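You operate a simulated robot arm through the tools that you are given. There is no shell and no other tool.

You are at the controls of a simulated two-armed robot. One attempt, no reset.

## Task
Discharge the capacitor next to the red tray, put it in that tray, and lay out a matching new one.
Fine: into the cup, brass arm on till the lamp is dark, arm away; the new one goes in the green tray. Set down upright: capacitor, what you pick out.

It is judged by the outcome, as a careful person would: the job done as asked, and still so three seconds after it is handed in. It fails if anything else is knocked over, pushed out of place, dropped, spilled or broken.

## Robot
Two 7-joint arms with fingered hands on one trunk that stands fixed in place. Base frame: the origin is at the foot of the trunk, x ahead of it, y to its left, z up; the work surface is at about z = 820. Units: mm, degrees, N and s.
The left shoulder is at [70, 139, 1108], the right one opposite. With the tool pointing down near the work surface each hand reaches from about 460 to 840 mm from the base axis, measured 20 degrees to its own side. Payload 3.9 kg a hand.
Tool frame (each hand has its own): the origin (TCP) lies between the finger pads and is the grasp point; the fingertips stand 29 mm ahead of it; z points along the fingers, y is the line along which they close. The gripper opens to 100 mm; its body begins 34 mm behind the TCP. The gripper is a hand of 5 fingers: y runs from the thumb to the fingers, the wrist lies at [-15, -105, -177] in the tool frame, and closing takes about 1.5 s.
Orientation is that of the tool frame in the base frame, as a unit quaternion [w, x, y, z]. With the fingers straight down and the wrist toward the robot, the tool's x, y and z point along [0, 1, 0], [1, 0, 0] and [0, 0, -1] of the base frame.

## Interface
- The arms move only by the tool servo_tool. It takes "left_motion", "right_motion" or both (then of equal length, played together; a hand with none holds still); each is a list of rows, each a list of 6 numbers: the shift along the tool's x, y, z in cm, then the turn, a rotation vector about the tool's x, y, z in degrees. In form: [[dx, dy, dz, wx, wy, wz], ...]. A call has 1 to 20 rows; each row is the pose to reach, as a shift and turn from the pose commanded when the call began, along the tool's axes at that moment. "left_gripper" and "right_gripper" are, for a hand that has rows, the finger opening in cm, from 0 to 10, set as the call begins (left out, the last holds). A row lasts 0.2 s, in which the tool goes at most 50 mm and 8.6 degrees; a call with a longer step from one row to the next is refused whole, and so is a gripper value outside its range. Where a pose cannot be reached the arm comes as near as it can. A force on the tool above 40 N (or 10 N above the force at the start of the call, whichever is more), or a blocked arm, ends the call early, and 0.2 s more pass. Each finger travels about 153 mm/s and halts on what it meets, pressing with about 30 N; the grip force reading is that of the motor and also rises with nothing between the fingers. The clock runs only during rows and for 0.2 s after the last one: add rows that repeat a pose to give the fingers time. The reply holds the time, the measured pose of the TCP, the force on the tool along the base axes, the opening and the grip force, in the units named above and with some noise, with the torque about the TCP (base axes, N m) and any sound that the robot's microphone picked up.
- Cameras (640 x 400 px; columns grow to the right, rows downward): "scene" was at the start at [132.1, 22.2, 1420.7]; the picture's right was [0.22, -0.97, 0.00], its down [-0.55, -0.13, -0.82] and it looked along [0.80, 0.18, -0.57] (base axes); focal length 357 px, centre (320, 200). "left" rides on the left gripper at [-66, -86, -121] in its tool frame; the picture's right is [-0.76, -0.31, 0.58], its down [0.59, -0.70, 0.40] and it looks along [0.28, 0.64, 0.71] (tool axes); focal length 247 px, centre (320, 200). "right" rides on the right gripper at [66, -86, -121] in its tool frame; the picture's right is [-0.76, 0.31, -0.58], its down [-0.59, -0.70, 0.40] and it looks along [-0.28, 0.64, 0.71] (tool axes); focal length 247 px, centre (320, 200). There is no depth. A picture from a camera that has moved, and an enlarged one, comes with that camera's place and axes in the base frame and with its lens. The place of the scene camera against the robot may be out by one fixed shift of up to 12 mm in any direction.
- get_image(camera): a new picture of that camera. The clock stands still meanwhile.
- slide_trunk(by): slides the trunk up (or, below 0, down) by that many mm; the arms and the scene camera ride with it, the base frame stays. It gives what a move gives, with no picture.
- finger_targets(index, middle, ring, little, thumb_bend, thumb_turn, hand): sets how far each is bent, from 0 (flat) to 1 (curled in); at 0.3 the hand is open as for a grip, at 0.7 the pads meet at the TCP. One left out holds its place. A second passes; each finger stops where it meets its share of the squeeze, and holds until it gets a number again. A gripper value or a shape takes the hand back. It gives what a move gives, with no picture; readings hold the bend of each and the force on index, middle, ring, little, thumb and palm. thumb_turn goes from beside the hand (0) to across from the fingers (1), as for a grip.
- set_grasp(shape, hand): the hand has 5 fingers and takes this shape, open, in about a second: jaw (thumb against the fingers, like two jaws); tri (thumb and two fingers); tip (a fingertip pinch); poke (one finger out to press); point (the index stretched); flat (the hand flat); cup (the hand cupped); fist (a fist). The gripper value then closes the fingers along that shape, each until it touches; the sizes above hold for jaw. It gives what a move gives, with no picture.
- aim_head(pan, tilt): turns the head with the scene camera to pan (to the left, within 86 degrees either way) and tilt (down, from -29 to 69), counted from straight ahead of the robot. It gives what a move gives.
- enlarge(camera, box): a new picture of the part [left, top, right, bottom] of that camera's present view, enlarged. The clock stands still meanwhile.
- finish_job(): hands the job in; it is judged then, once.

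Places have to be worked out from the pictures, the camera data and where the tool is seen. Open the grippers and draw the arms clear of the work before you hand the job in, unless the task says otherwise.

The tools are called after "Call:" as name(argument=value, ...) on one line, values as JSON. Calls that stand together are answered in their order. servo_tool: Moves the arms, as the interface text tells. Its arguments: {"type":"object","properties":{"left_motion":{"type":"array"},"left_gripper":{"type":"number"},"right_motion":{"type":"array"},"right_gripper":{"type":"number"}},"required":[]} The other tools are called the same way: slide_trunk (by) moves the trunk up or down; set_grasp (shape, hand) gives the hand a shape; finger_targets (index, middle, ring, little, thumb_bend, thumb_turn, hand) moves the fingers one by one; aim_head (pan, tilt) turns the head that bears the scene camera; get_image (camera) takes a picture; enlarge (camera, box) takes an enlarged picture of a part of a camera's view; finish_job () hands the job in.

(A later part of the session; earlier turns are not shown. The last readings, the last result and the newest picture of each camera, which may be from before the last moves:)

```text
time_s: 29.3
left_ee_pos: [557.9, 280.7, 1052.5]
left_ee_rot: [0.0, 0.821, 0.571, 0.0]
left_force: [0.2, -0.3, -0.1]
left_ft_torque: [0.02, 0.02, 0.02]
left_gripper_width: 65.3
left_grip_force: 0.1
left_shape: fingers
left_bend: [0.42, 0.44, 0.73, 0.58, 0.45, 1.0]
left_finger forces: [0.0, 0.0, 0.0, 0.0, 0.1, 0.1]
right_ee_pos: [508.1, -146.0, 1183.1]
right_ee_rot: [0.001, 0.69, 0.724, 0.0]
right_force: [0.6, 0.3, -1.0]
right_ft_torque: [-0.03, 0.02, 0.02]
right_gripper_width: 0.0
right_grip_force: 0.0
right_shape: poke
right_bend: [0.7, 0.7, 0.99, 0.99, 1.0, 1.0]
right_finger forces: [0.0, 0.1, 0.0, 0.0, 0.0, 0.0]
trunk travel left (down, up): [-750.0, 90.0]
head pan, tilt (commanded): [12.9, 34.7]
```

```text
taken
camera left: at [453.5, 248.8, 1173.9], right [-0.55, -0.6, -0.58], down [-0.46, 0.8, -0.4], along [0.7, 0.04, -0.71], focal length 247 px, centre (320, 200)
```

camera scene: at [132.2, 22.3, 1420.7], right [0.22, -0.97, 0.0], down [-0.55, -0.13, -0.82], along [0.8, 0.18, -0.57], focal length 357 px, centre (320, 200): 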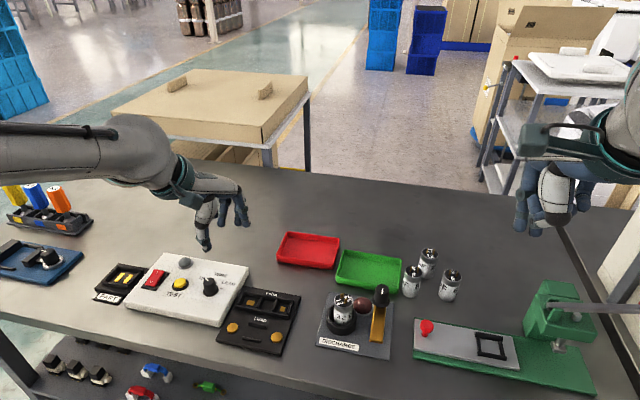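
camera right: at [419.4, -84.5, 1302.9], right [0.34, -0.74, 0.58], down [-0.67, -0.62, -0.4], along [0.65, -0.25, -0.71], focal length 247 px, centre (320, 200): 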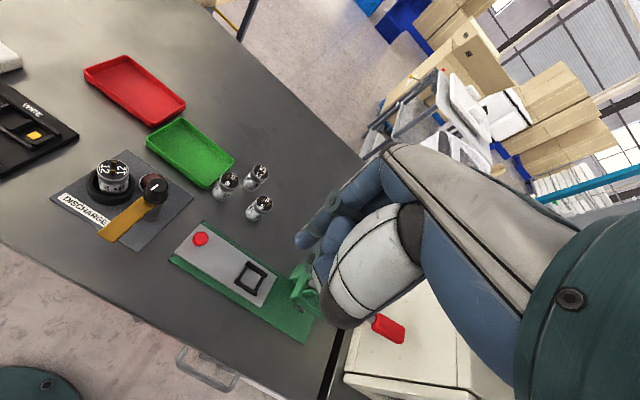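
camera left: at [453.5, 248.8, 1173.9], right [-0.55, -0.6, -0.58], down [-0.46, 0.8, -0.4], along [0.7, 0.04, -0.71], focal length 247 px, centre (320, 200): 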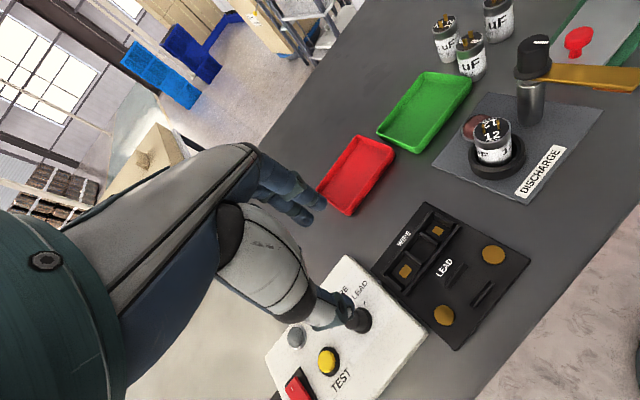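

In the poke shape the finger is bent well in and hardly protrudes. I try "point" to compare its reach.

Call:
set_grasp(hand="right", shape="point")

Call:
enlarge(camera="scene", box=[460, 100, 640, 300])

Call:
get_image(camera="right")

Call:
enlarge(camera="left", box=[380, 0, 640, 220])

```text
time_s: 30.2
left_ee_pos: [557.3, 280.6, 1054.5]
left_ee_rot: [0.001, 0.821, 0.572, 0.001]
left_force: [-0.2, 0.1, -0.2]
left_ft_torque: [-0.03, 0.03, 0.01]
left_gripper_width: 65.3
left_grip_force: 0.1
left_shape: fingers
left_bend: [0.42, 0.44, 0.73, 0.58, 0.45, 1.0]
left_finger forces: [0.0, 0.0, 0.0, 0.1, 0.1, 0.0]
right_ee_pos: [508.5, -145.3, 1182.2]
right_ee_rot: [0.0, 0.69, 0.724, 0.0]
right_force: [-0.1, -0.2, 0.0]
right_ft_torque: [0.02, -0.01, -0.02]
right_gripper_width: 0.0
right_grip_force: 0.0
right_shape: point
right_bend: [0.2, 1.0, 1.0, 1.0, 1.0, 0.87]
right_finger forces: [0.0, 0.0, 0.1, 0.0, 0.0, 0.0]
trunk travel left (down, up): [-750.0, 90.0]
head pan, tilt (commanded): [12.9, 34.7]
```

```text
2.00 times, centred on (550, 200) of scene
camera zoom: at [132.1, 22.2, 1420.7], right [0.22, -0.97, 0.0], down [-0.55, -0.13, -0.82], along [0.8, 0.18, -0.57], focal length 714 px, centre (-140, 200)
```

zoom: 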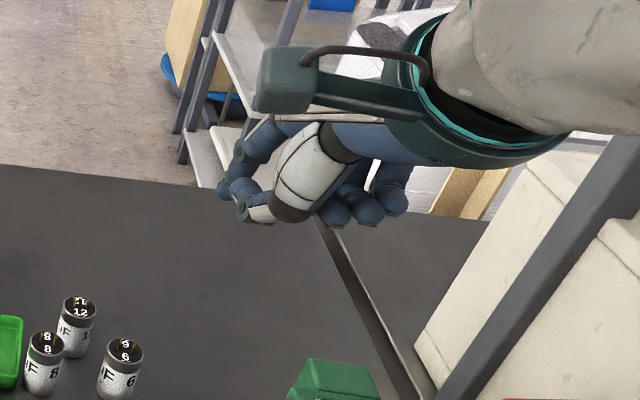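

```text
taken
camera right: at [419.4, -84.5, 1302.9], right [0.34, -0.74, 0.58], down [-0.67, -0.62, -0.4], along [0.65, -0.25, -0.71], focal length 247 px, centre (320, 200)
```

right: 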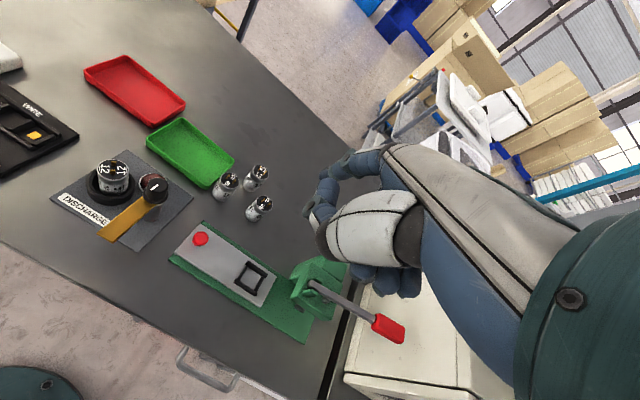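

```text
1.82 times, centred on (510, 110) of left
camera zoom: at [453.5, 248.7, 1173.9], right [-0.55, -0.6, -0.58], down [-0.46, 0.8, -0.4], along [0.7, 0.04, -0.71], focal length 449 px, centre (-26, 364)
```

zoom: 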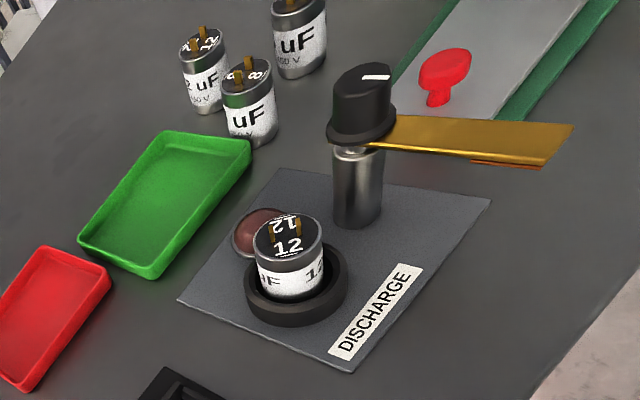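

The left view shows the arm well: a copper contact sits under its tip, and the arm is clear above the capacitor. I will push it with the left index finger, so I extend that index with the other fingers curled and look at the shape.

Call:
finger_targets(hand="left", index=0.45, middle=1.0, ring=1.0, little=1.0, thumb_bend=1.0, thumb_turn=1.0)

Call:
enlarge(camera="scene", box=[130, 100, 310, 270])

Call:
get_image(camera="left")

Call:
get_image(camera="right")

```text
time_s: 31.2
left_ee_pos: [557.2, 279.7, 1053.6]
left_ee_rot: [0.0, 0.82, 0.572, 0.0]
left_force: [-0.3, -1.0, 0.6]
left_ft_torque: [-0.01, -0.04, -0.03]
left_gripper_width: 17.2
left_grip_force: 0.1
left_shape: fingers
left_bend: [0.41, 0.98, 1.0, 1.0, 0.93, 1.0]
left_finger forces: [0.0, 0.1, 0.1, 0.0, 0.1, 0.0]
right_ee_pos: [508.7, -145.5, 1181.8]
right_ee_rot: [-0.001, 0.69, 0.723, 0.0]
right_force: [-0.3, 0.7, -0.2]
right_ft_torque: [0.03, 0.0, 0.0]
right_gripper_width: 0.1
right_grip_force: 0.0
right_shape: point
right_bend: [0.2, 1.0, 1.0, 1.0, 1.0, 0.87]
right_finger forces: [0.1, 0.0, 0.0, 0.0, 0.1, 0.1]
trunk travel left (down, up): [-750.0, 90.0]
head pan, tilt (commanded): [12.9, 34.7]
```

```text
2.35 times, centred on (220, 185) of scene
camera zoom: at [132.1, 22.2, 1420.7], right [0.22, -0.97, 0.0], down [-0.55, -0.13, -0.82], along [0.8, 0.18, -0.57], focal length 840 px, centre (555, 235)
```

zoom: 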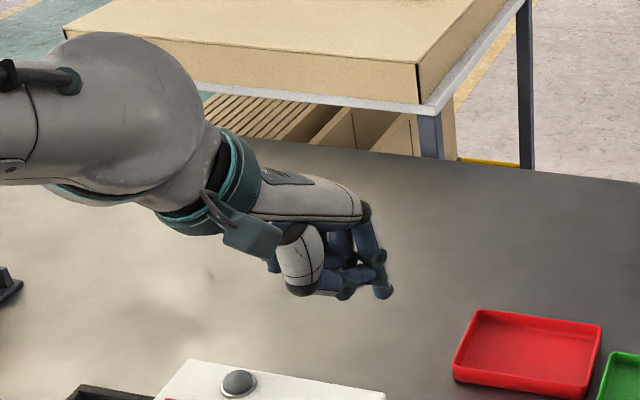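

```text
taken
camera left: at [453.5, 248.7, 1174.0], right [-0.55, -0.6, -0.58], down [-0.46, 0.8, -0.4], along [0.7, 0.04, -0.71], focal length 247 px, centre (320, 200)
```

left: 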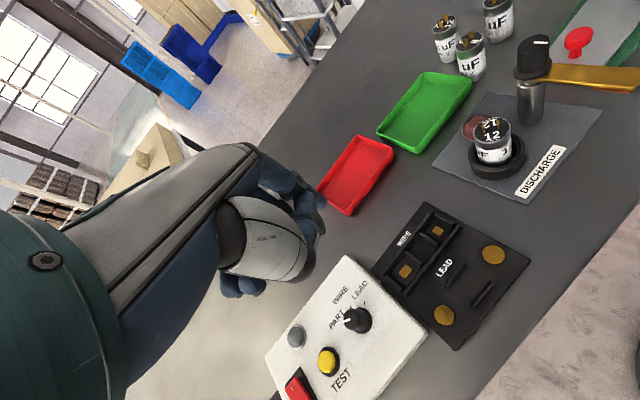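

```text
taken
camera right: at [419.3, -84.6, 1302.9], right [0.34, -0.74, 0.58], down [-0.67, -0.62, -0.4], along [0.65, -0.25, -0.71], focal length 247 px, centre (320, 200)
```

right: 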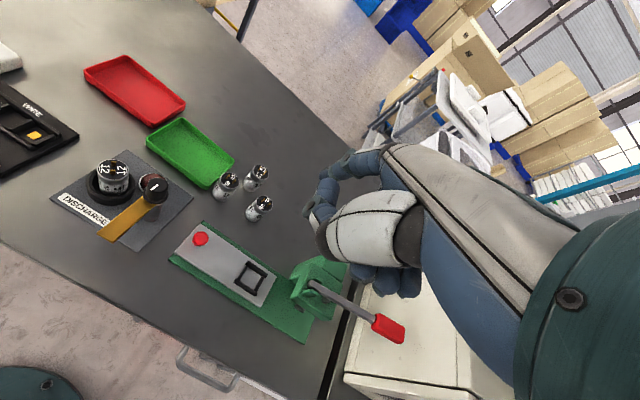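

The curled thumb tip reaches almost as low as the index. I turn the thumb out beside the hand and straighten the index somewhat to get more protrusion.

Call:
finger_targets(hand="left", index=0.4, thumb_bend=0.6, thumb_turn=0.0)

Call:
enlarge(camera="scene", box=[130, 100, 310, 270])

Call:
get_image(camera="left")

```text
time_s: 32.2
left_ee_pos: [557.5, 278.6, 1054.6]
left_ee_rot: [0.0, 0.82, 0.572, 0.0]
left_force: [-0.1, 0.1, -1.1]
left_ft_torque: [0.02, 0.04, 0.01]
left_gripper_width: 102.1
left_grip_force: 0.0
left_shape: fingers
left_bend: [0.4, 1.0, 1.0, 1.0, 0.6, 0.0]
left_finger forces: [0.0, 0.1, 0.1, 0.0, 0.0, 0.1]
right_ee_pos: [508.0, -146.4, 1182.4]
right_ee_rot: [0.001, 0.69, 0.724, 0.0]
right_force: [0.0, 0.0, 0.1]
right_ft_torque: [-0.01, 0.01, 0.05]
right_gripper_width: 0.0
right_grip_force: 0.1
right_shape: point
right_bend: [0.2, 1.0, 1.0, 1.0, 1.0, 0.87]
right_finger forces: [0.0, 0.0, 0.1, 0.0, 0.0, 0.1]
trunk travel left (down, up): [-750.0, 90.0]
head pan, tilt (commanded): [12.9, 34.7]
```

```text
2.35 times, centred on (220, 185) of scene
camera zoom: at [132.1, 22.2, 1420.7], right [0.22, -0.97, 0.0], down [-0.55, -0.13, -0.82], along [0.8, 0.18, -0.57], focal length 840 px, centre (555, 235)
```

zoom: 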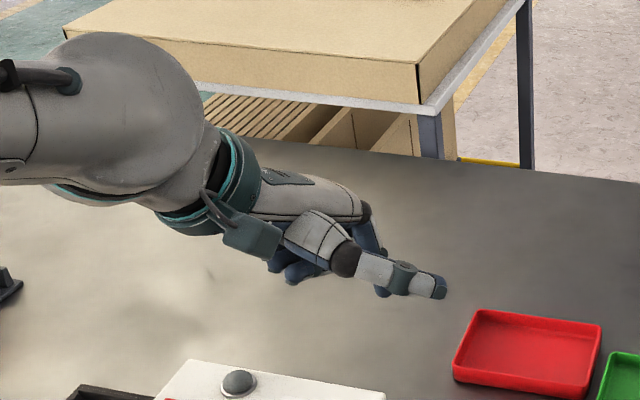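

```text
taken
camera left: at [453.5, 248.7, 1173.9], right [-0.55, -0.6, -0.58], down [-0.46, 0.8, -0.4], along [0.7, 0.04, -0.71], focal length 247 px, centre (320, 200)
```

left: 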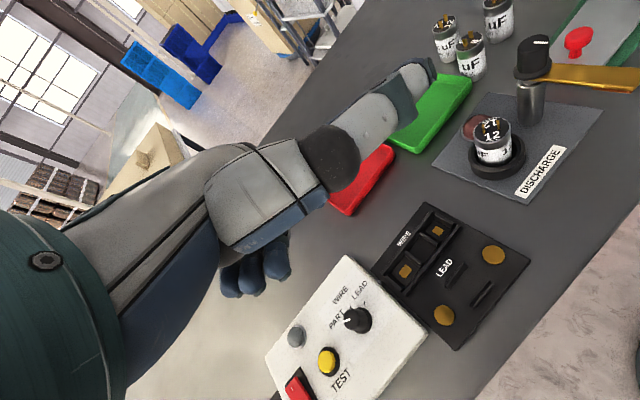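

Turned out sideways the thumb would be in the way near the knob, so I put it back opposite and open, where it stays well robot-side of the arm. Then I carry the hand high to the near side of the brass arm, yawed to about −35°.

Call:
finger_targets(hand="left", index=0.45, thumb_bend=0.2, thumb_turn=1.0)

Call:
servo_tool(left_motion=[[-4.1, 0.3, 0.2, 0, 0, 2], [-8.2, 0.7, 0.4, 0, 0, 4], [-12.4, 1.0, 0.6, 0, 0, 6], [-16.5, 1.3, 0.8, 0, 0, 8], [-20.6, 1.7, 1.0, 0, 0, 10], [-24.7, 2.0, 1.2, 0, 0, 12], [-28.9, 2.4, 1.3, 0, 0, 14.5], [-28.9, 2.4, 1.3, 0, 0, 14.5]])

Call:
get_image(camera="scene")

Call:
get_image(camera="right")

Call:
get_image(camera="left")

```text
time_s: 33.2
left_ee_pos: [559.0, 280.4, 1053.1]
left_ee_rot: [0.0, 0.821, 0.571, 0.0]
left_force: [-0.3, 1.1, 0.4]
left_ft_torque: [-0.02, 0.02, 0.01]
left_gripper_width: 84.3
left_grip_force: 0.0
left_shape: fingers
left_bend: [0.45, 1.0, 1.0, 1.0, 0.2, 0.97]
left_finger forces: [0.0, 0.1, 0.0, 0.0, 0.0, 0.1]
right_ee_pos: [509.0, -147.0, 1181.6]
right_ee_rot: [0.0, 0.691, 0.723, 0.0]
right_force: [-0.5, 0.3, -0.2]
right_ft_torque: [0.0, 0.03, -0.02]
right_gripper_width: 0.0
right_grip_force: 0.0
right_shape: point
right_bend: [0.2, 1.0, 1.0, 1.0, 1.0, 0.87]
right_finger forces: [0.1, 0.0, 0.0, 0.0, 0.0, 0.0]
trunk travel left (down, up): [-750.0, 90.0]
head pan, tilt (commanded): [12.9, 34.7]
```

```text
time_s: 35.0
left_ee_pos: [481.4, -1.6, 1039.8]
left_ee_rot: [0.0, 0.886, 0.464, 0.0]
left_force: [-0.1, -0.2, -0.1]
left_ft_torque: [-0.02, 0.01, 0.03]
left_gripper_width: 84.1
left_grip_force: 0.1
left_shape: fingers
left_bend: [0.45, 1.0, 1.0, 1.0, 0.2, 0.97]
left_finger forces: [0.0, 0.0, 0.0, 0.0, 0.1, 0.0]
right_ee_pos: [507.7, -145.1, 1181.6]
right_ee_rot: [0.0, 0.691, 0.723, 0.001]
right_force: [0.7, 0.2, -0.3]
right_ft_torque: [-0.02, 0.01, -0.02]
right_gripper_width: 0.1
right_grip_force: 0.1
right_shape: point
right_bend: [0.2, 1.0, 1.0, 1.0, 1.0, 0.87]
right_finger forces: [0.0, 0.0, 0.1, 0.1, 0.0, 0.1]
trunk travel left (down, up): [-750.0, 90.0]
head pan, tilt (commanded): [12.9, 34.7]
```

```text
taken
camera scene: at [132.2, 23.2, 1420.7], right [0.22, -0.97, 0.0], down [-0.55, -0.13, -0.82], along [0.8, 0.18, -0.57], focal length 357 px, centre (320, 200)
```

scene: 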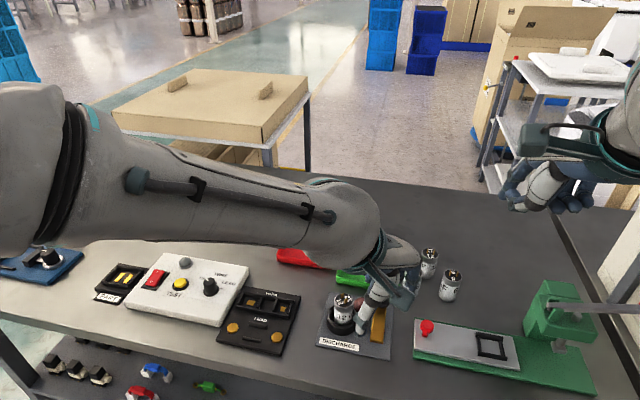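

```text
taken
camera right: at [419.4, -83.6, 1302.9], right [0.34, -0.74, 0.58], down [-0.67, -0.62, -0.4], along [0.65, -0.25, -0.71], focal length 247 px, centre (320, 200)
```

right: 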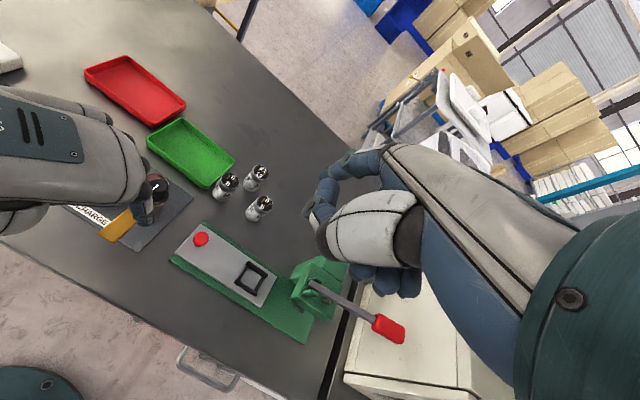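

```text
taken
camera left: at [371.9, -6.2, 1160.2], right [-0.68, -0.45, -0.58], down [-0.24, 0.88, -0.4], along [0.69, -0.13, -0.71], focal length 247 px, centre (320, 200)
```

left: 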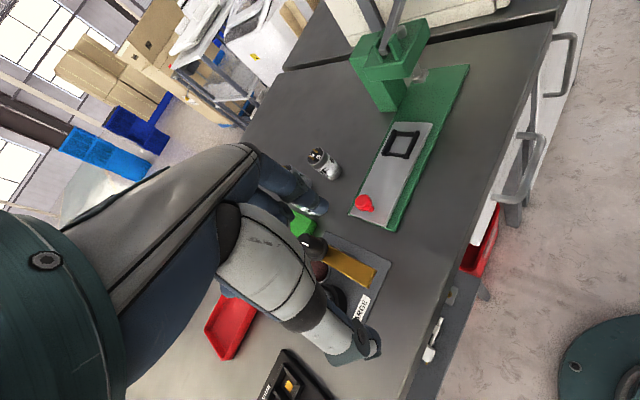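

The pose is reached exactly, with the yaw at −35°. I zoom in to find the index tip relative to the brass arm.

Call:
enlarge(camera="scene", box=[310, 220, 440, 370])

Call:
enlarge(camera="right", box=[60, 130, 220, 270])

Call:
enlarge(camera="left", box=[230, 150, 420, 370])

```text
2.67 times, centred on (375, 295) of scene
camera zoom: at [132.2, 23.2, 1420.7], right [0.22, -0.97, 0.0], down [-0.55, -0.13, -0.82], along [0.8, 0.18, -0.57], focal length 952 px, centre (173, -53)
```

zoom: 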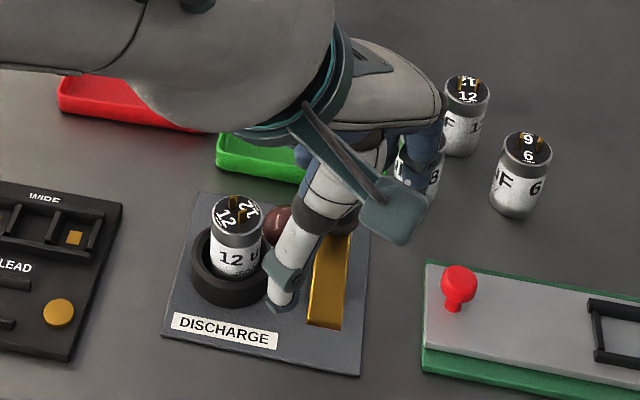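

```text
2.86 times, centred on (140, 200) of right
camera zoom: at [419.4, -83.6, 1302.9], right [0.34, -0.74, 0.58], down [-0.67, -0.62, -0.4], along [0.65, -0.25, -0.71], focal length 706 px, centre (834, 200)
```

zoom: 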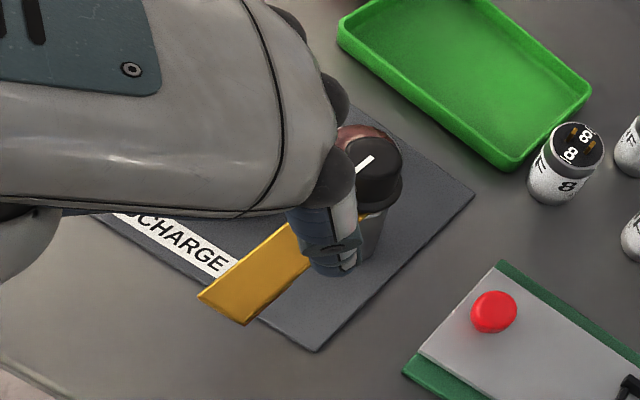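

```text
1.82 times, centred on (325, 260) of left
camera zoom: at [371.9, -6.2, 1160.2], right [-0.68, -0.45, -0.58], down [-0.24, 0.88, -0.4], along [0.69, -0.13, -0.71], focal length 449 px, centre (311, 91)
```

zoom: 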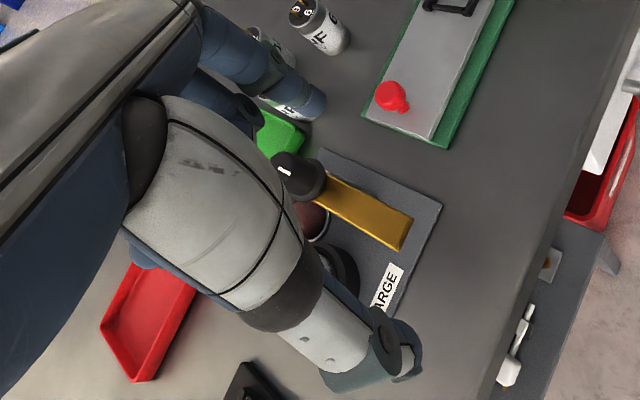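

Triangulation puts the index tip near (509, −28) and about 36–39 mm below the TCP, safely on the −y side of the arm. I lower 70 mm and re-measure the tip's height against the arm.

Call:
servo_tool(left_motion=[[0, 0, 2.0, 0, 0, 0], [0, 0, 4.0, 0, 0, 0], [0, 0, 6.0, 0, 0, 0], [0, 0, 7.0, 0, 0, 0], [0, 0, 7.0, 0, 0, 0]])

Call:
enlarge(camera="right", box=[80, 150, 210, 270])

Call:
enlarge(camera="left", box=[260, 160, 420, 300])

Call:
enlarge(camera="scene", box=[310, 240, 440, 370])

```text
time_s: 36.2
left_ee_pos: [478.4, -0.9, 971.4]
left_ee_rot: [0.001, 0.886, 0.463, 0.0]
left_force: [0.4, 0.2, 0.3]
left_ft_torque: [0.0, -0.02, -0.01]
left_gripper_width: 84.3
left_grip_force: 0.1
left_shape: fingers
left_bend: [0.45, 1.0, 1.0, 1.0, 0.2, 0.97]
left_finger forces: [0.0, 0.0, 0.0, 0.0, 0.0, 0.0]
right_ee_pos: [509.3, -146.5, 1181.0]
right_ee_rot: [0.0, 0.69, 0.723, 0.0]
right_force: [-0.3, -0.2, -0.1]
right_ft_torque: [0.02, -0.04, 0.0]
right_gripper_width: 0.4
right_grip_force: 0.1
right_shape: point
right_bend: [0.2, 1.0, 1.0, 1.0, 1.0, 0.87]
right_finger forces: [0.0, 0.0, 0.0, 0.1, 0.1, 0.0]
trunk travel left (down, up): [-750.0, 90.0]
head pan, tilt (commanded): [12.9, 34.7]
```

```text
3.33 times, centred on (145, 210) of right
camera zoom: at [419.2, -84.4, 1302.9], right [0.34, -0.74, 0.58], down [-0.67, -0.62, -0.4], along [0.65, -0.25, -0.71], focal length 823 px, centre (903, 167)
```

zoom: 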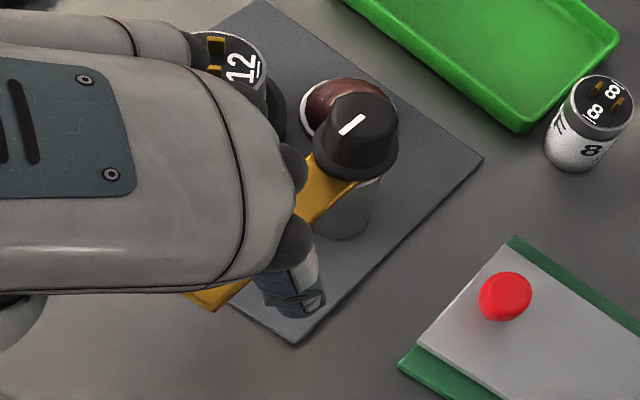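

```text
2.86 times, centred on (340, 230) of left
camera zoom: at [370.5, -5.2, 1091.2], right [-0.68, -0.45, -0.58], down [-0.24, 0.88, -0.4], along [0.69, -0.13, -0.71], focal length 706 px, centre (263, 114)
```

zoom: 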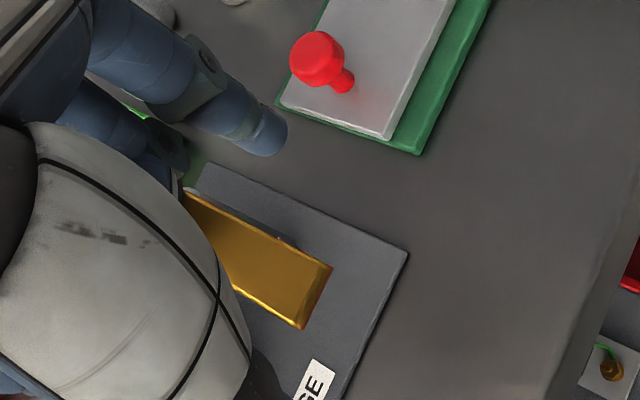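

```text
3.08 times, centred on (375, 305) of scene
camera zoom: at [131.9, 22.3, 1420.7], right [0.22, -0.97, 0.0], down [-0.55, -0.13, -0.82], along [0.8, 0.18, -0.57], focal length 1099 px, centre (151, -123)
```

zoom: 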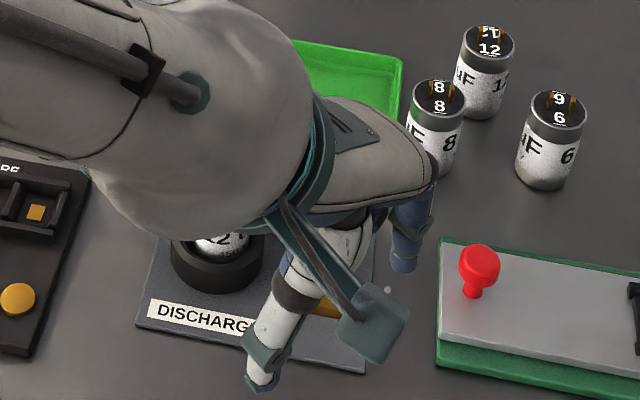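

All three views agree: the index tip is at about (511, −29, 930) and the arm lies at z 903–909. I lower 34 mm so the tip reaches just below the arm's underside, then check.

Call:
servo_tool(left_motion=[[0, 0, 1.2, 0, 0, 0], [0, 0, 2.4, 0, 0, 0], [0, 0, 3.4, 0, 0, 0], [0, 0, 3.4, 0, 0, 0]])

Call:
enlarge(camera="right", box=[80, 150, 210, 270])

Call:
enlarge(camera="left", box=[260, 160, 420, 300])

Call:
enlarge(camera="scene", box=[310, 240, 440, 370])

```text
time_s: 37.2
left_ee_pos: [479.7, -1.2, 937.1]
left_ee_rot: [0.0, 0.886, 0.463, 0.0]
left_force: [-0.2, -0.4, 0.1]
left_ft_torque: [-0.03, 0.0, -0.01]
left_gripper_width: 84.5
left_grip_force: 0.1
left_shape: fingers
left_bend: [0.45, 1.0, 1.0, 1.0, 0.2, 0.97]
left_finger forces: [0.0, 0.0, 0.0, 0.1, 0.0, 0.0]
right_ee_pos: [507.3, -145.5, 1180.8]
right_ee_rot: [0.0, 0.69, 0.724, 0.0]
right_force: [-0.4, 0.7, -0.9]
right_ft_torque: [0.0, -0.02, 0.04]
right_gripper_width: 0.0
right_grip_force: 0.0
right_shape: point
right_bend: [0.2, 1.0, 1.0, 1.0, 1.0, 0.87]
right_finger forces: [0.0, 0.0, 0.0, 0.0, 0.0, 0.1]
trunk travel left (down, up): [-750.0, 90.0]
head pan, tilt (commanded): [12.9, 34.7]
```

```text
3.33 times, centred on (145, 210) of right
camera zoom: at [419.2, -84.5, 1302.9], right [0.34, -0.74, 0.58], down [-0.67, -0.62, -0.4], along [0.65, -0.25, -0.71], focal length 823 px, centre (903, 167)
```

zoom: 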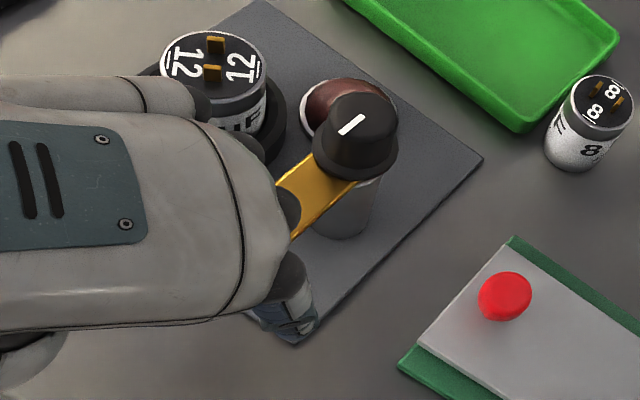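

```text
2.86 times, centred on (340, 230) of left
camera zoom: at [371.0, -4.8, 1057.0], right [-0.68, -0.45, -0.58], down [-0.24, 0.88, -0.4], along [0.69, -0.13, -0.71], focal length 706 px, centre (263, 114)
```

zoom: 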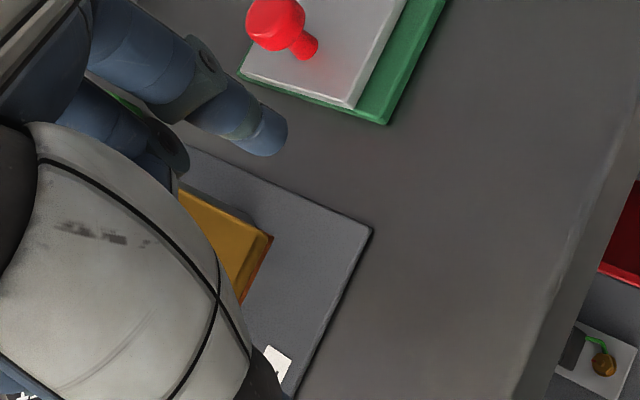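

```text
3.08 times, centred on (375, 305) of scene
camera zoom: at [132.0, 22.2, 1420.7], right [0.22, -0.97, 0.0], down [-0.55, -0.13, -0.82], along [0.8, 0.18, -0.57], focal length 1099 px, centre (151, -123)
```

zoom: 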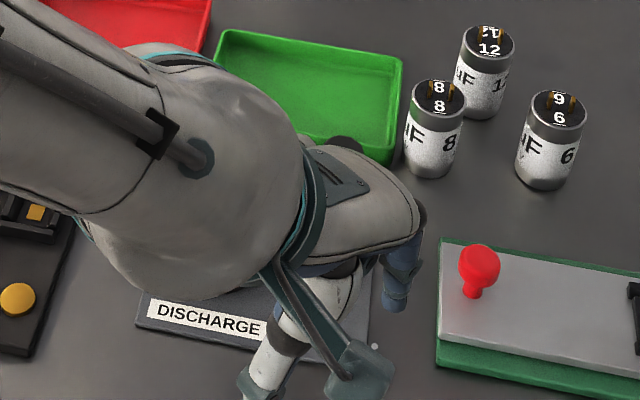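

The index tip now stands at about (511, −30, 897), beside the arm and below its underside. I sweep the first part of the arc, about 30° of arm swing, and check that the arm moves.

Call:
servo_tool(left_motion=[[0.6, -0.3, 0, 0, 0, 0], [1.13, -0.66, 0, 0, 0, 0], [1.6, -1.0, 0, 0, 0, 0], [2.0, -1.33, 0, 0, 0, 0], [2.59, -1.82, 0, 0, 0, 0], [3.3, -2.09, 0, 0, 0, 0], [3.99, -2.35, 0, 0, 0, 0]])

Call:
enlarge(camera="right", box=[80, 130, 210, 270])

Call:
enlarge(camera="left", box=[240, 140, 440, 320])

Call:
enlarge(camera="scene", box=[310, 240, 440, 370])

```text
time_s: 38.8
left_ee_pos: [482.9, 47.4, 936.4]
left_ee_rot: [0.0, 0.887, 0.462, 0.0]
left_force: [-0.4, 0.8, -0.4]
left_ft_torque: [0.0, -0.01, 0.0]
left_gripper_width: 84.3
left_grip_force: 0.1
left_shape: fingers
left_bend: [0.45, 1.0, 1.0, 1.0, 0.2, 0.97]
left_finger forces: [0.1, 0.0, 0.0, 0.0, 0.0, 0.0]
right_ee_pos: [509.0, -147.4, 1182.7]
right_ee_rot: [0.0, 0.691, 0.723, 0.0]
right_force: [-0.4, 0.5, -0.1]
right_ft_torque: [-0.02, 0.03, 0.0]
right_gripper_width: 0.0
right_grip_force: 0.1
right_shape: point
right_bend: [0.2, 1.0, 1.0, 1.0, 1.0, 0.87]
right_finger forces: [0.0, 0.1, 0.0, 0.1, 0.0, 0.1]
trunk travel left (down, up): [-750.0, 90.0]
head pan, tilt (commanded): [12.9, 34.7]
```

```text
2.86 times, centred on (145, 200) of right
camera zoom: at [419.4, -84.2, 1302.9], right [0.34, -0.74, 0.58], down [-0.67, -0.62, -0.4], along [0.65, -0.25, -0.71], focal length 706 px, centre (820, 200)
```

zoom: 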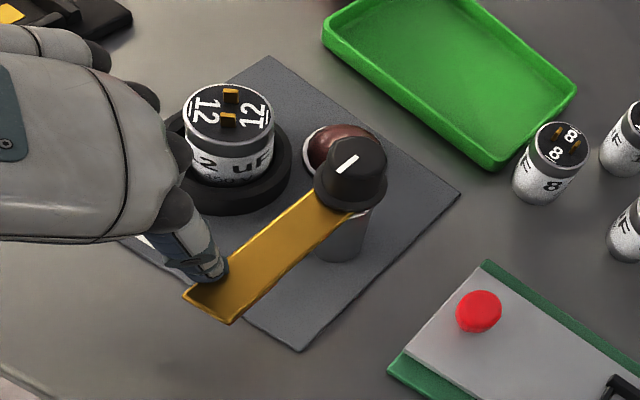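

```text
2.22 times, centred on (340, 230) of left
camera zoom: at [374.4, 42.0, 1056.3], right [-0.68, -0.45, -0.58], down [-0.24, 0.89, -0.4], along [0.69, -0.13, -0.71], focal length 549 px, centre (276, 133)
```

zoom: 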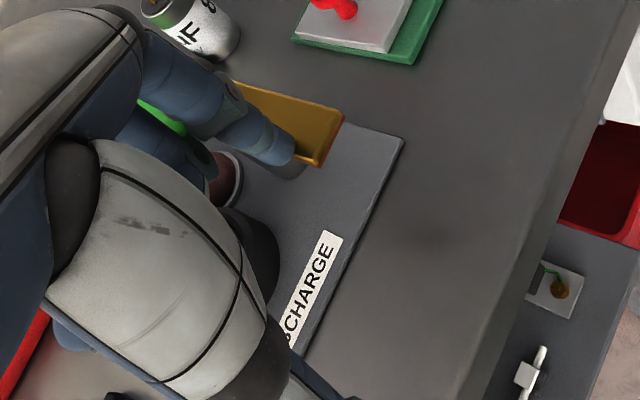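

```text
3.08 times, centred on (375, 305) of scene
camera zoom: at [132.2, 22.5, 1420.7], right [0.22, -0.97, 0.0], down [-0.55, -0.13, -0.82], along [0.8, 0.18, -0.57], focal length 1099 px, centre (151, -123)
```

zoom: 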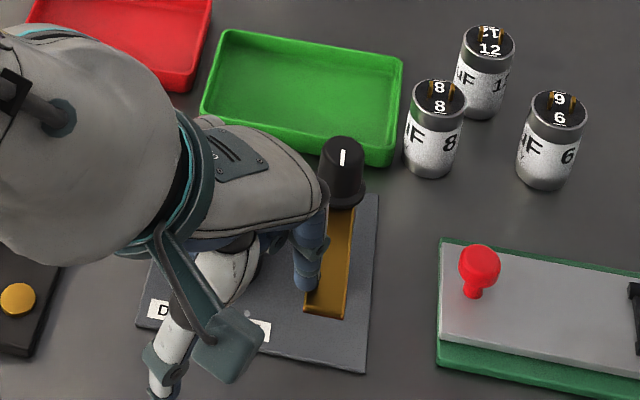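

The arm did not move and no force showed, so the fingertip passed just over it: its tip is higher than I judged. I go back the same way and lower another 15 mm on the −y side.

Call:
servo_tool(left_motion=[[-1.0, 0.6, 0, 0, 0, 0], [-2.0, 1.2, 0, 0, 0, 0], [-3.0, 1.8, 0, 0, 0, 0], [-4.0, 2.35, 0, 0, 0, 0], [-4.0, 2.35, 0.8, 0, 0, 0], [-4.0, 2.35, 1.5, 0, 0, 0], [-4.0, 2.35, 1.5, 0, 0, 0]])

Call:
enlarge(camera="scene", box=[330, 250, 430, 360])

Call:
enlarge(camera="right", box=[80, 150, 210, 270])

Call:
enlarge(camera="left", box=[240, 140, 440, 320])

```text
time_s: 40.4
left_ee_pos: [478.9, -0.4, 921.3]
left_ee_rot: [0.0, 0.886, 0.464, 0.0]
left_force: [-0.1, -0.7, -1.4]
left_ft_torque: [0.01, -0.02, -0.03]
left_gripper_width: 84.0
left_grip_force: 0.1
left_shape: fingers
left_bend: [0.45, 1.0, 1.0, 1.0, 0.2, 0.97]
left_finger forces: [0.1, 0.0, 0.1, 0.1, 0.1, 0.0]
right_ee_pos: [508.3, -145.8, 1180.7]
right_ee_rot: [0.0, 0.69, 0.724, 0.001]
right_force: [0.5, -1.2, 0.3]
right_ft_torque: [0.0, 0.0, -0.04]
right_gripper_width: 0.1
right_grip_force: 0.2
right_shape: point
right_bend: [0.2, 1.0, 1.0, 1.0, 1.0, 0.87]
right_finger forces: [0.0, 0.0, 0.0, 0.0, 0.1, 0.0]
trunk travel left (down, up): [-750.0, 90.0]
head pan, tilt (commanded): [12.9, 34.7]
```

```text
3.64 times, centred on (380, 305) of scene
camera zoom: at [132.0, 22.2, 1420.7], right [0.22, -0.97, 0.0], down [-0.55, -0.13, -0.82], along [0.8, 0.18, -0.57], focal length 1298 px, centre (102, -182)
```

zoom: 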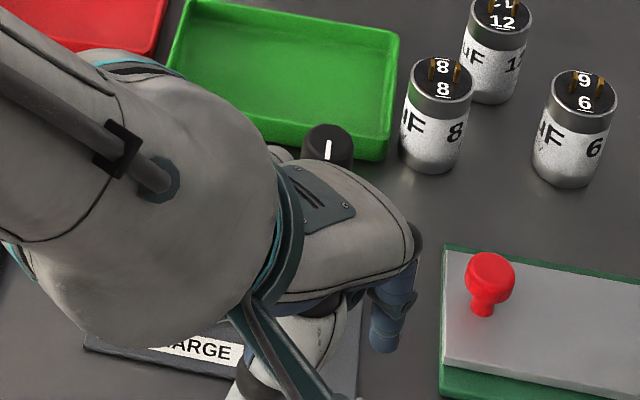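

```text
3.33 times, centred on (145, 210) of right
camera zoom: at [419.2, -84.6, 1302.9], right [0.34, -0.74, 0.58], down [-0.67, -0.62, -0.4], along [0.65, -0.25, -0.71], focal length 823 px, centre (903, 167)
```

zoom: 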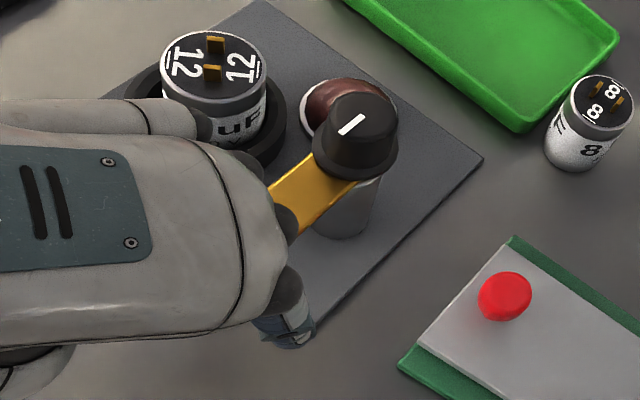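

```text
2.22 times, centred on (340, 230) of left
camera zoom: at [371.2, -4.6, 1041.8], right [-0.68, -0.45, -0.58], down [-0.24, 0.88, -0.4], along [0.69, -0.13, -0.71], focal length 549 px, centre (276, 133)
```

zoom: 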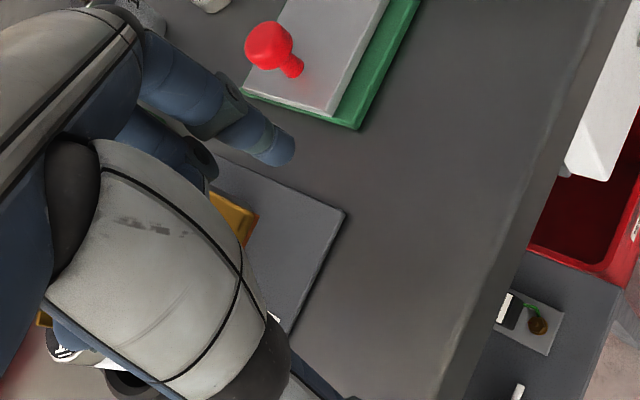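

The index tip should now be about 12–15 mm below the arm's top, and the curled middle finger still a little above it. I repeat the first part of the sweep and watch the force and the arm.

Call:
servo_tool(left_motion=[[0.6, -0.3, 0, 0, 0, 0], [1.13, -0.66, 0, 0, 0, 0], [1.6, -1.0, 0, 0, 0, 0], [2.0, -1.33, 0, 0, 0, 0], [2.59, -1.82, 0, 0, 0, 0]])

Call:
enlarge(camera="right", box=[80, 130, 210, 270])

Call:
enlarge(camera="left", box=[240, 140, 440, 320])

Call:
enlarge(camera="scene", box=[310, 240, 440, 370])

```text
time_s: 41.6
left_ee_pos: [480.0, 31.2, 922.0]
left_ee_rot: [0.0, 0.886, 0.463, 0.0]
left_force: [-0.4, -0.3, -1.3]
left_ft_torque: [0.0, 0.0, -0.01]
left_gripper_width: 84.3
left_grip_force: 0.0
left_shape: fingers
left_bend: [0.45, 1.0, 1.0, 1.0, 0.2, 0.97]
left_finger forces: [0.5, 0.0, 0.0, 0.1, 0.0, 0.0]
right_ee_pos: [508.2, -145.7, 1182.0]
right_ee_rot: [-0.001, 0.691, 0.723, 0.0]
right_force: [-0.2, 0.3, 0.4]
right_ft_torque: [-0.01, 0.01, 0.0]
right_gripper_width: 0.0
right_grip_force: 0.0
right_shape: point
right_bend: [0.2, 1.0, 1.0, 1.0, 1.0, 0.87]
right_finger forces: [0.0, 0.0, 0.0, 0.0, 0.0, 0.1]
trunk travel left (down, up): [-750.0, 90.0]
head pan, tilt (commanded): [12.9, 34.7]
```

```text
2.86 times, centred on (145, 200) of right
camera zoom: at [419.3, -84.1, 1302.9], right [0.34, -0.74, 0.58], down [-0.67, -0.62, -0.4], along [0.65, -0.25, -0.71], focal length 706 px, centre (820, 200)
```

zoom: 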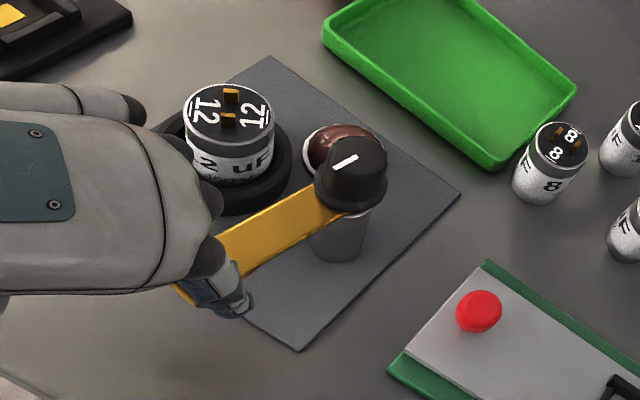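

```text
2.22 times, centred on (340, 230) of left
camera zoom: at [370.5, 26.9, 1042.3], right [-0.68, -0.45, -0.58], down [-0.24, 0.88, -0.4], along [0.69, -0.13, -0.71], focal length 549 px, centre (276, 133)
```

zoom: 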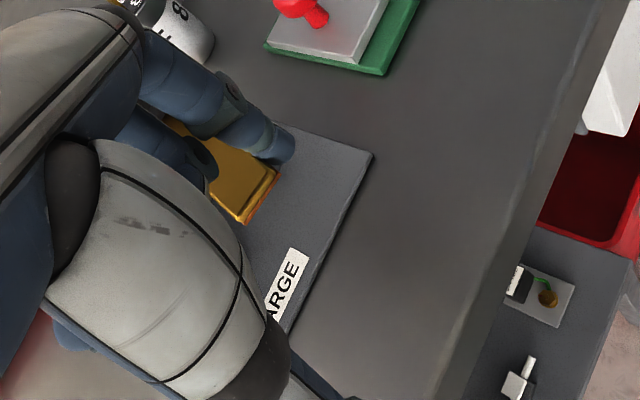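

```text
3.08 times, centred on (375, 305) of scene
camera zoom: at [132.1, 22.6, 1420.7], right [0.22, -0.97, 0.0], down [-0.55, -0.13, -0.82], along [0.8, 0.18, -0.57], focal length 1099 px, centre (151, -123)
```

zoom: 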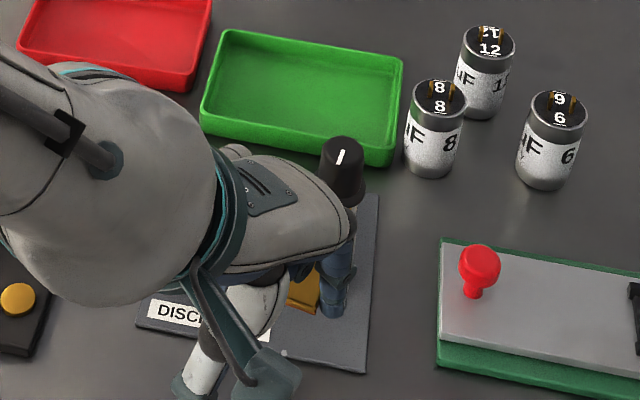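

The arm is turning: the knob mark has rotated and the force is under 1 N. I continue along the arc to about two thirds of the way.

Call:
servo_tool(left_motion=[[0.71, -0.27, 0, 0, 0, 0], [1.4, -0.53, 0, 0, 0, 0], [2.08, -0.56, 0, 0, 0, 0], [2.79, -0.59, 0, 0, 0, 0], [3.42, -0.46, 0, 0, 0, 0], [4.04, -0.31, 0, 0, 0, 0]])

Call:
enlarge(camera="right", box=[80, 130, 210, 270])

Call:
enlarge(camera="left", box=[240, 140, 440, 320])

Call:
enlarge(camera="scene", box=[310, 240, 440, 370])

```text
time_s: 43.0
left_ee_pos: [499.1, 67.6, 921.4]
left_ee_rot: [0.0, 0.886, 0.464, 0.0]
left_force: [-0.3, -0.5, -0.4]
left_ft_torque: [0.0, 0.02, -0.01]
left_gripper_width: 83.7
left_grip_force: 0.1
left_shape: fingers
left_bend: [0.45, 1.0, 1.0, 1.0, 0.2, 0.97]
left_finger forces: [0.4, 0.1, 0.0, 0.0, 0.1, 0.0]
right_ee_pos: [508.2, -145.6, 1182.7]
right_ee_rot: [0.0, 0.69, 0.724, 0.0]
right_force: [0.0, -0.3, -0.1]
right_ft_torque: [0.02, -0.03, -0.04]
right_gripper_width: 0.1
right_grip_force: 0.1
right_shape: point
right_bend: [0.2, 1.0, 1.0, 1.0, 1.0, 0.87]
right_finger forces: [0.0, 0.1, 0.0, 0.0, 0.0, 0.1]
trunk travel left (down, up): [-750.0, 90.0]
head pan, tilt (commanded): [12.9, 34.7]
```

```text
2.86 times, centred on (145, 200) of right
camera zoom: at [419.4, -84.3, 1302.9], right [0.34, -0.74, 0.58], down [-0.67, -0.62, -0.4], along [0.65, -0.25, -0.71], focal length 706 px, centre (820, 200)
```

zoom: 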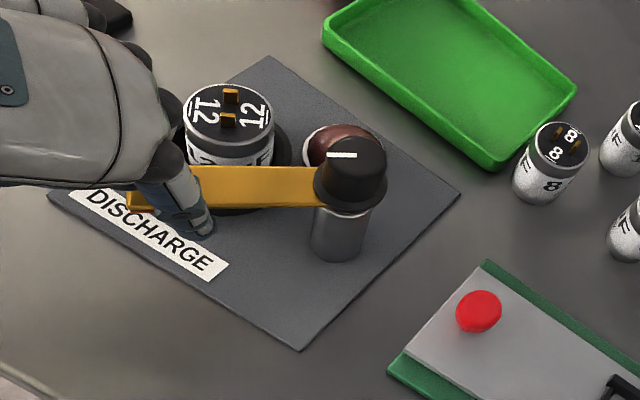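

```text
2.22 times, centred on (340, 230) of left
camera zoom: at [390.8, 62.2, 1041.7], right [-0.68, -0.45, -0.58], down [-0.24, 0.88, -0.4], along [0.69, -0.13, -0.71], focal length 549 px, centre (276, 133)
```

zoom: 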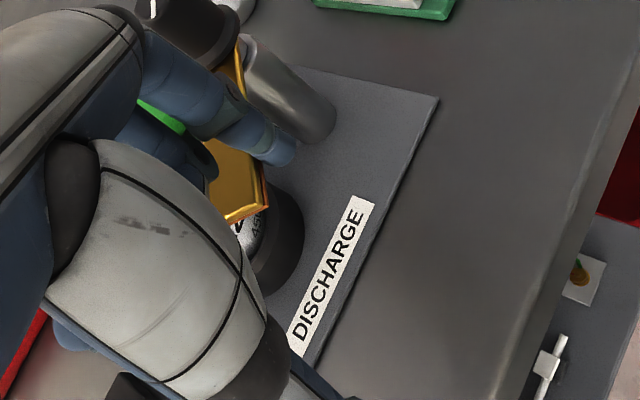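

```text
3.08 times, centred on (375, 305) of scene
camera zoom: at [132.2, 22.5, 1420.7], right [0.22, -0.97, 0.0], down [-0.55, -0.13, -0.82], along [0.8, 0.18, -0.57], focal length 1099 px, centre (151, -123)
```

zoom: 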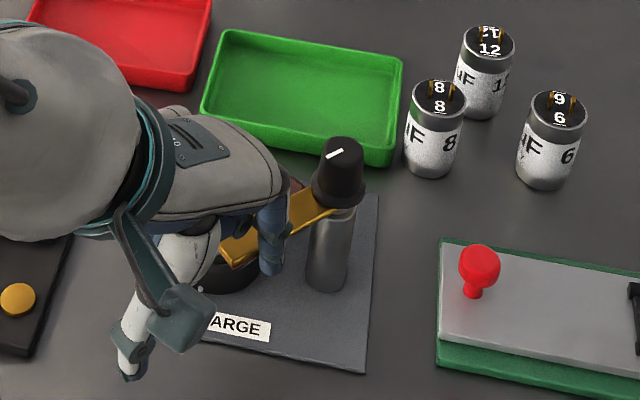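

The arm is now at about 132° of the way from 180° toward 86°, and the contact geometry shows the finger is about 20 mm off the arm's axis as intended. I continue slowly toward the capacitor, stopping short of the terminals to look.

Call:
servo_tool(left_motion=[[0.5, 0.17, 0, 0, 0, 0], [1.04, 0.34, 0, 0, 0, 0], [1.6, 0.63, 0, 0, 0, 0], [2.15, 0.92, 0, 0, 0, 0], [2.15, 0.92, 0, 0, 0, 0]])

Call:
enlarge(camera="right", box=[80, 130, 210, 270])

Call:
enlarge(camera="scene", box=[310, 240, 440, 370])

```text
time_s: 44.2
left_ee_pos: [519.6, 79.6, 921.5]
left_ee_rot: [0.0, 0.886, 0.464, 0.001]
left_force: [-0.4, 1.0, -0.5]
left_ft_torque: [0.02, 0.03, -0.02]
left_gripper_width: 83.8
left_grip_force: 0.2
left_shape: fingers
left_bend: [0.45, 1.0, 1.0, 1.0, 0.2, 0.97]
left_finger forces: [0.9, 0.1, 0.0, 0.1, 0.0, 0.0]
right_ee_pos: [507.8, -146.2, 1182.2]
right_ee_rot: [0.0, 0.69, 0.724, 0.0]
right_force: [1.1, -0.7, 0.0]
right_ft_torque: [0.01, 0.0, 0.01]
right_gripper_width: 0.0
right_grip_force: 0.1
right_shape: point
right_bend: [0.2, 1.0, 1.0, 1.0, 1.0, 0.87]
right_finger forces: [0.0, 0.0, 0.0, 0.1, 0.0, 0.1]
trunk travel left (down, up): [-750.0, 90.0]
head pan, tilt (commanded): [12.9, 34.7]
```

```text
2.86 times, centred on (145, 200) of right
camera zoom: at [419.4, -84.7, 1302.8], right [0.34, -0.74, 0.58], down [-0.67, -0.62, -0.4], along [0.65, -0.25, -0.71], focal length 706 px, centre (820, 200)
```

zoom: 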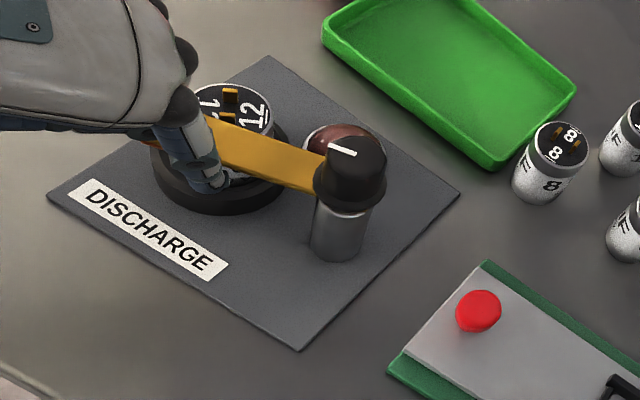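

```text
3.08 times, centred on (375, 305) of scene
camera zoom: at [132.2, 22.1, 1420.7], right [0.22, -0.97, 0.0], down [-0.55, -0.13, -0.82], along [0.8, 0.18, -0.57], focal length 1099 px, centre (151, -123)
```

zoom: 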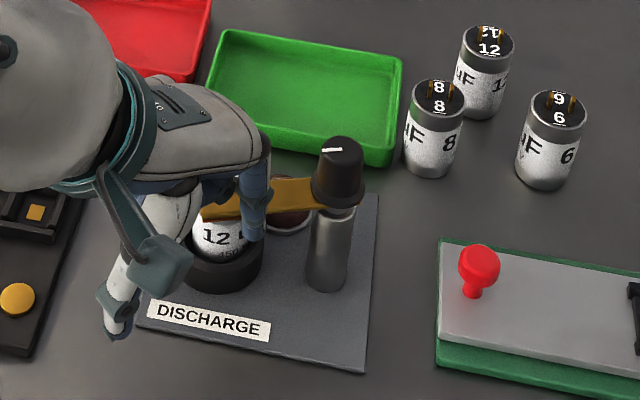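

The arm is nearly over the capacitor (about 105°) and forces stay under 1 N. I push the last stretch slowly.

Call:
servo_tool(left_motion=[[0.3, 0.26, 0, 0, 0, 0], [0.59, 0.51, 0, 0, 0, 0], [0.8, 0.68, 0, 0, 0, 0], [1.0, 0.84, 0, 0, 0, 0], [1.0, 0.84, 0, 0, 0, 0]])

Call:
enlarge(camera="right", box=[80, 130, 210, 270])

Call:
enlarge(camera="scene", box=[310, 240, 440, 370])

```text
time_s: 45.4
left_ee_pos: [532.1, 82.2, 922.1]
left_ee_rot: [0.0, 0.886, 0.463, 0.0]
left_force: [0.0, -1.1, -0.6]
left_ft_torque: [0.01, 0.02, -0.02]
left_gripper_width: 84.0
left_grip_force: 0.1
left_shape: fingers
left_bend: [0.45, 1.0, 1.0, 1.0, 0.2, 0.97]
left_finger forces: [0.0, 0.1, 0.0, 0.0, 0.0, 0.1]
right_ee_pos: [508.9, -146.0, 1182.0]
right_ee_rot: [0.0, 0.69, 0.724, 0.0]
right_force: [0.0, 0.8, 0.4]
right_ft_torque: [0.0, -0.02, 0.01]
right_gripper_width: 0.0
right_grip_force: 0.0
right_shape: point
right_bend: [0.2, 1.0, 1.0, 1.0, 1.0, 0.87]
right_finger forces: [0.1, 0.0, 0.1, 0.0, 0.0, 0.0]
trunk travel left (down, up): [-750.0, 90.0]
head pan, tilt (commanded): [12.9, 34.7]
```

```text
2.86 times, centred on (145, 200) of right
camera zoom: at [419.3, -84.6, 1302.9], right [0.34, -0.74, 0.58], down [-0.67, -0.62, -0.4], along [0.65, -0.25, -0.71], focal length 706 px, centre (820, 200)
```

zoom: 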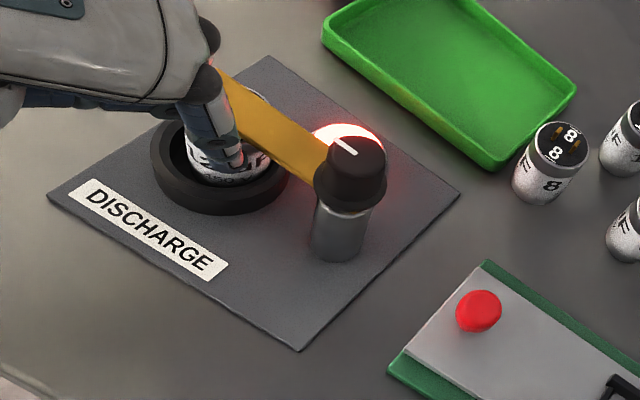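

```text
3.08 times, centred on (375, 305) of scene
camera zoom: at [132.1, 22.1, 1420.7], right [0.22, -0.97, 0.0], down [-0.55, -0.13, -0.82], along [0.8, 0.18, -0.57], focal length 1099 px, centre (151, -123)
```

zoom: 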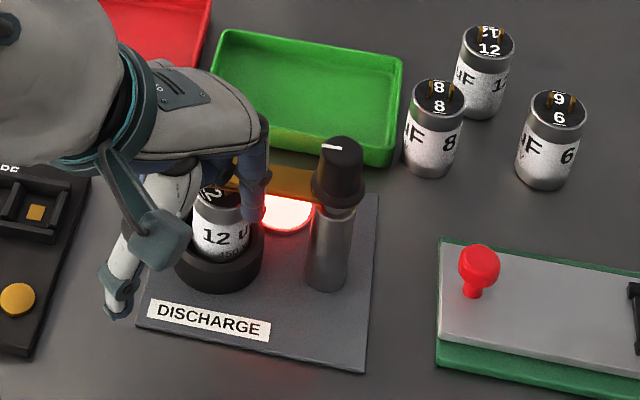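

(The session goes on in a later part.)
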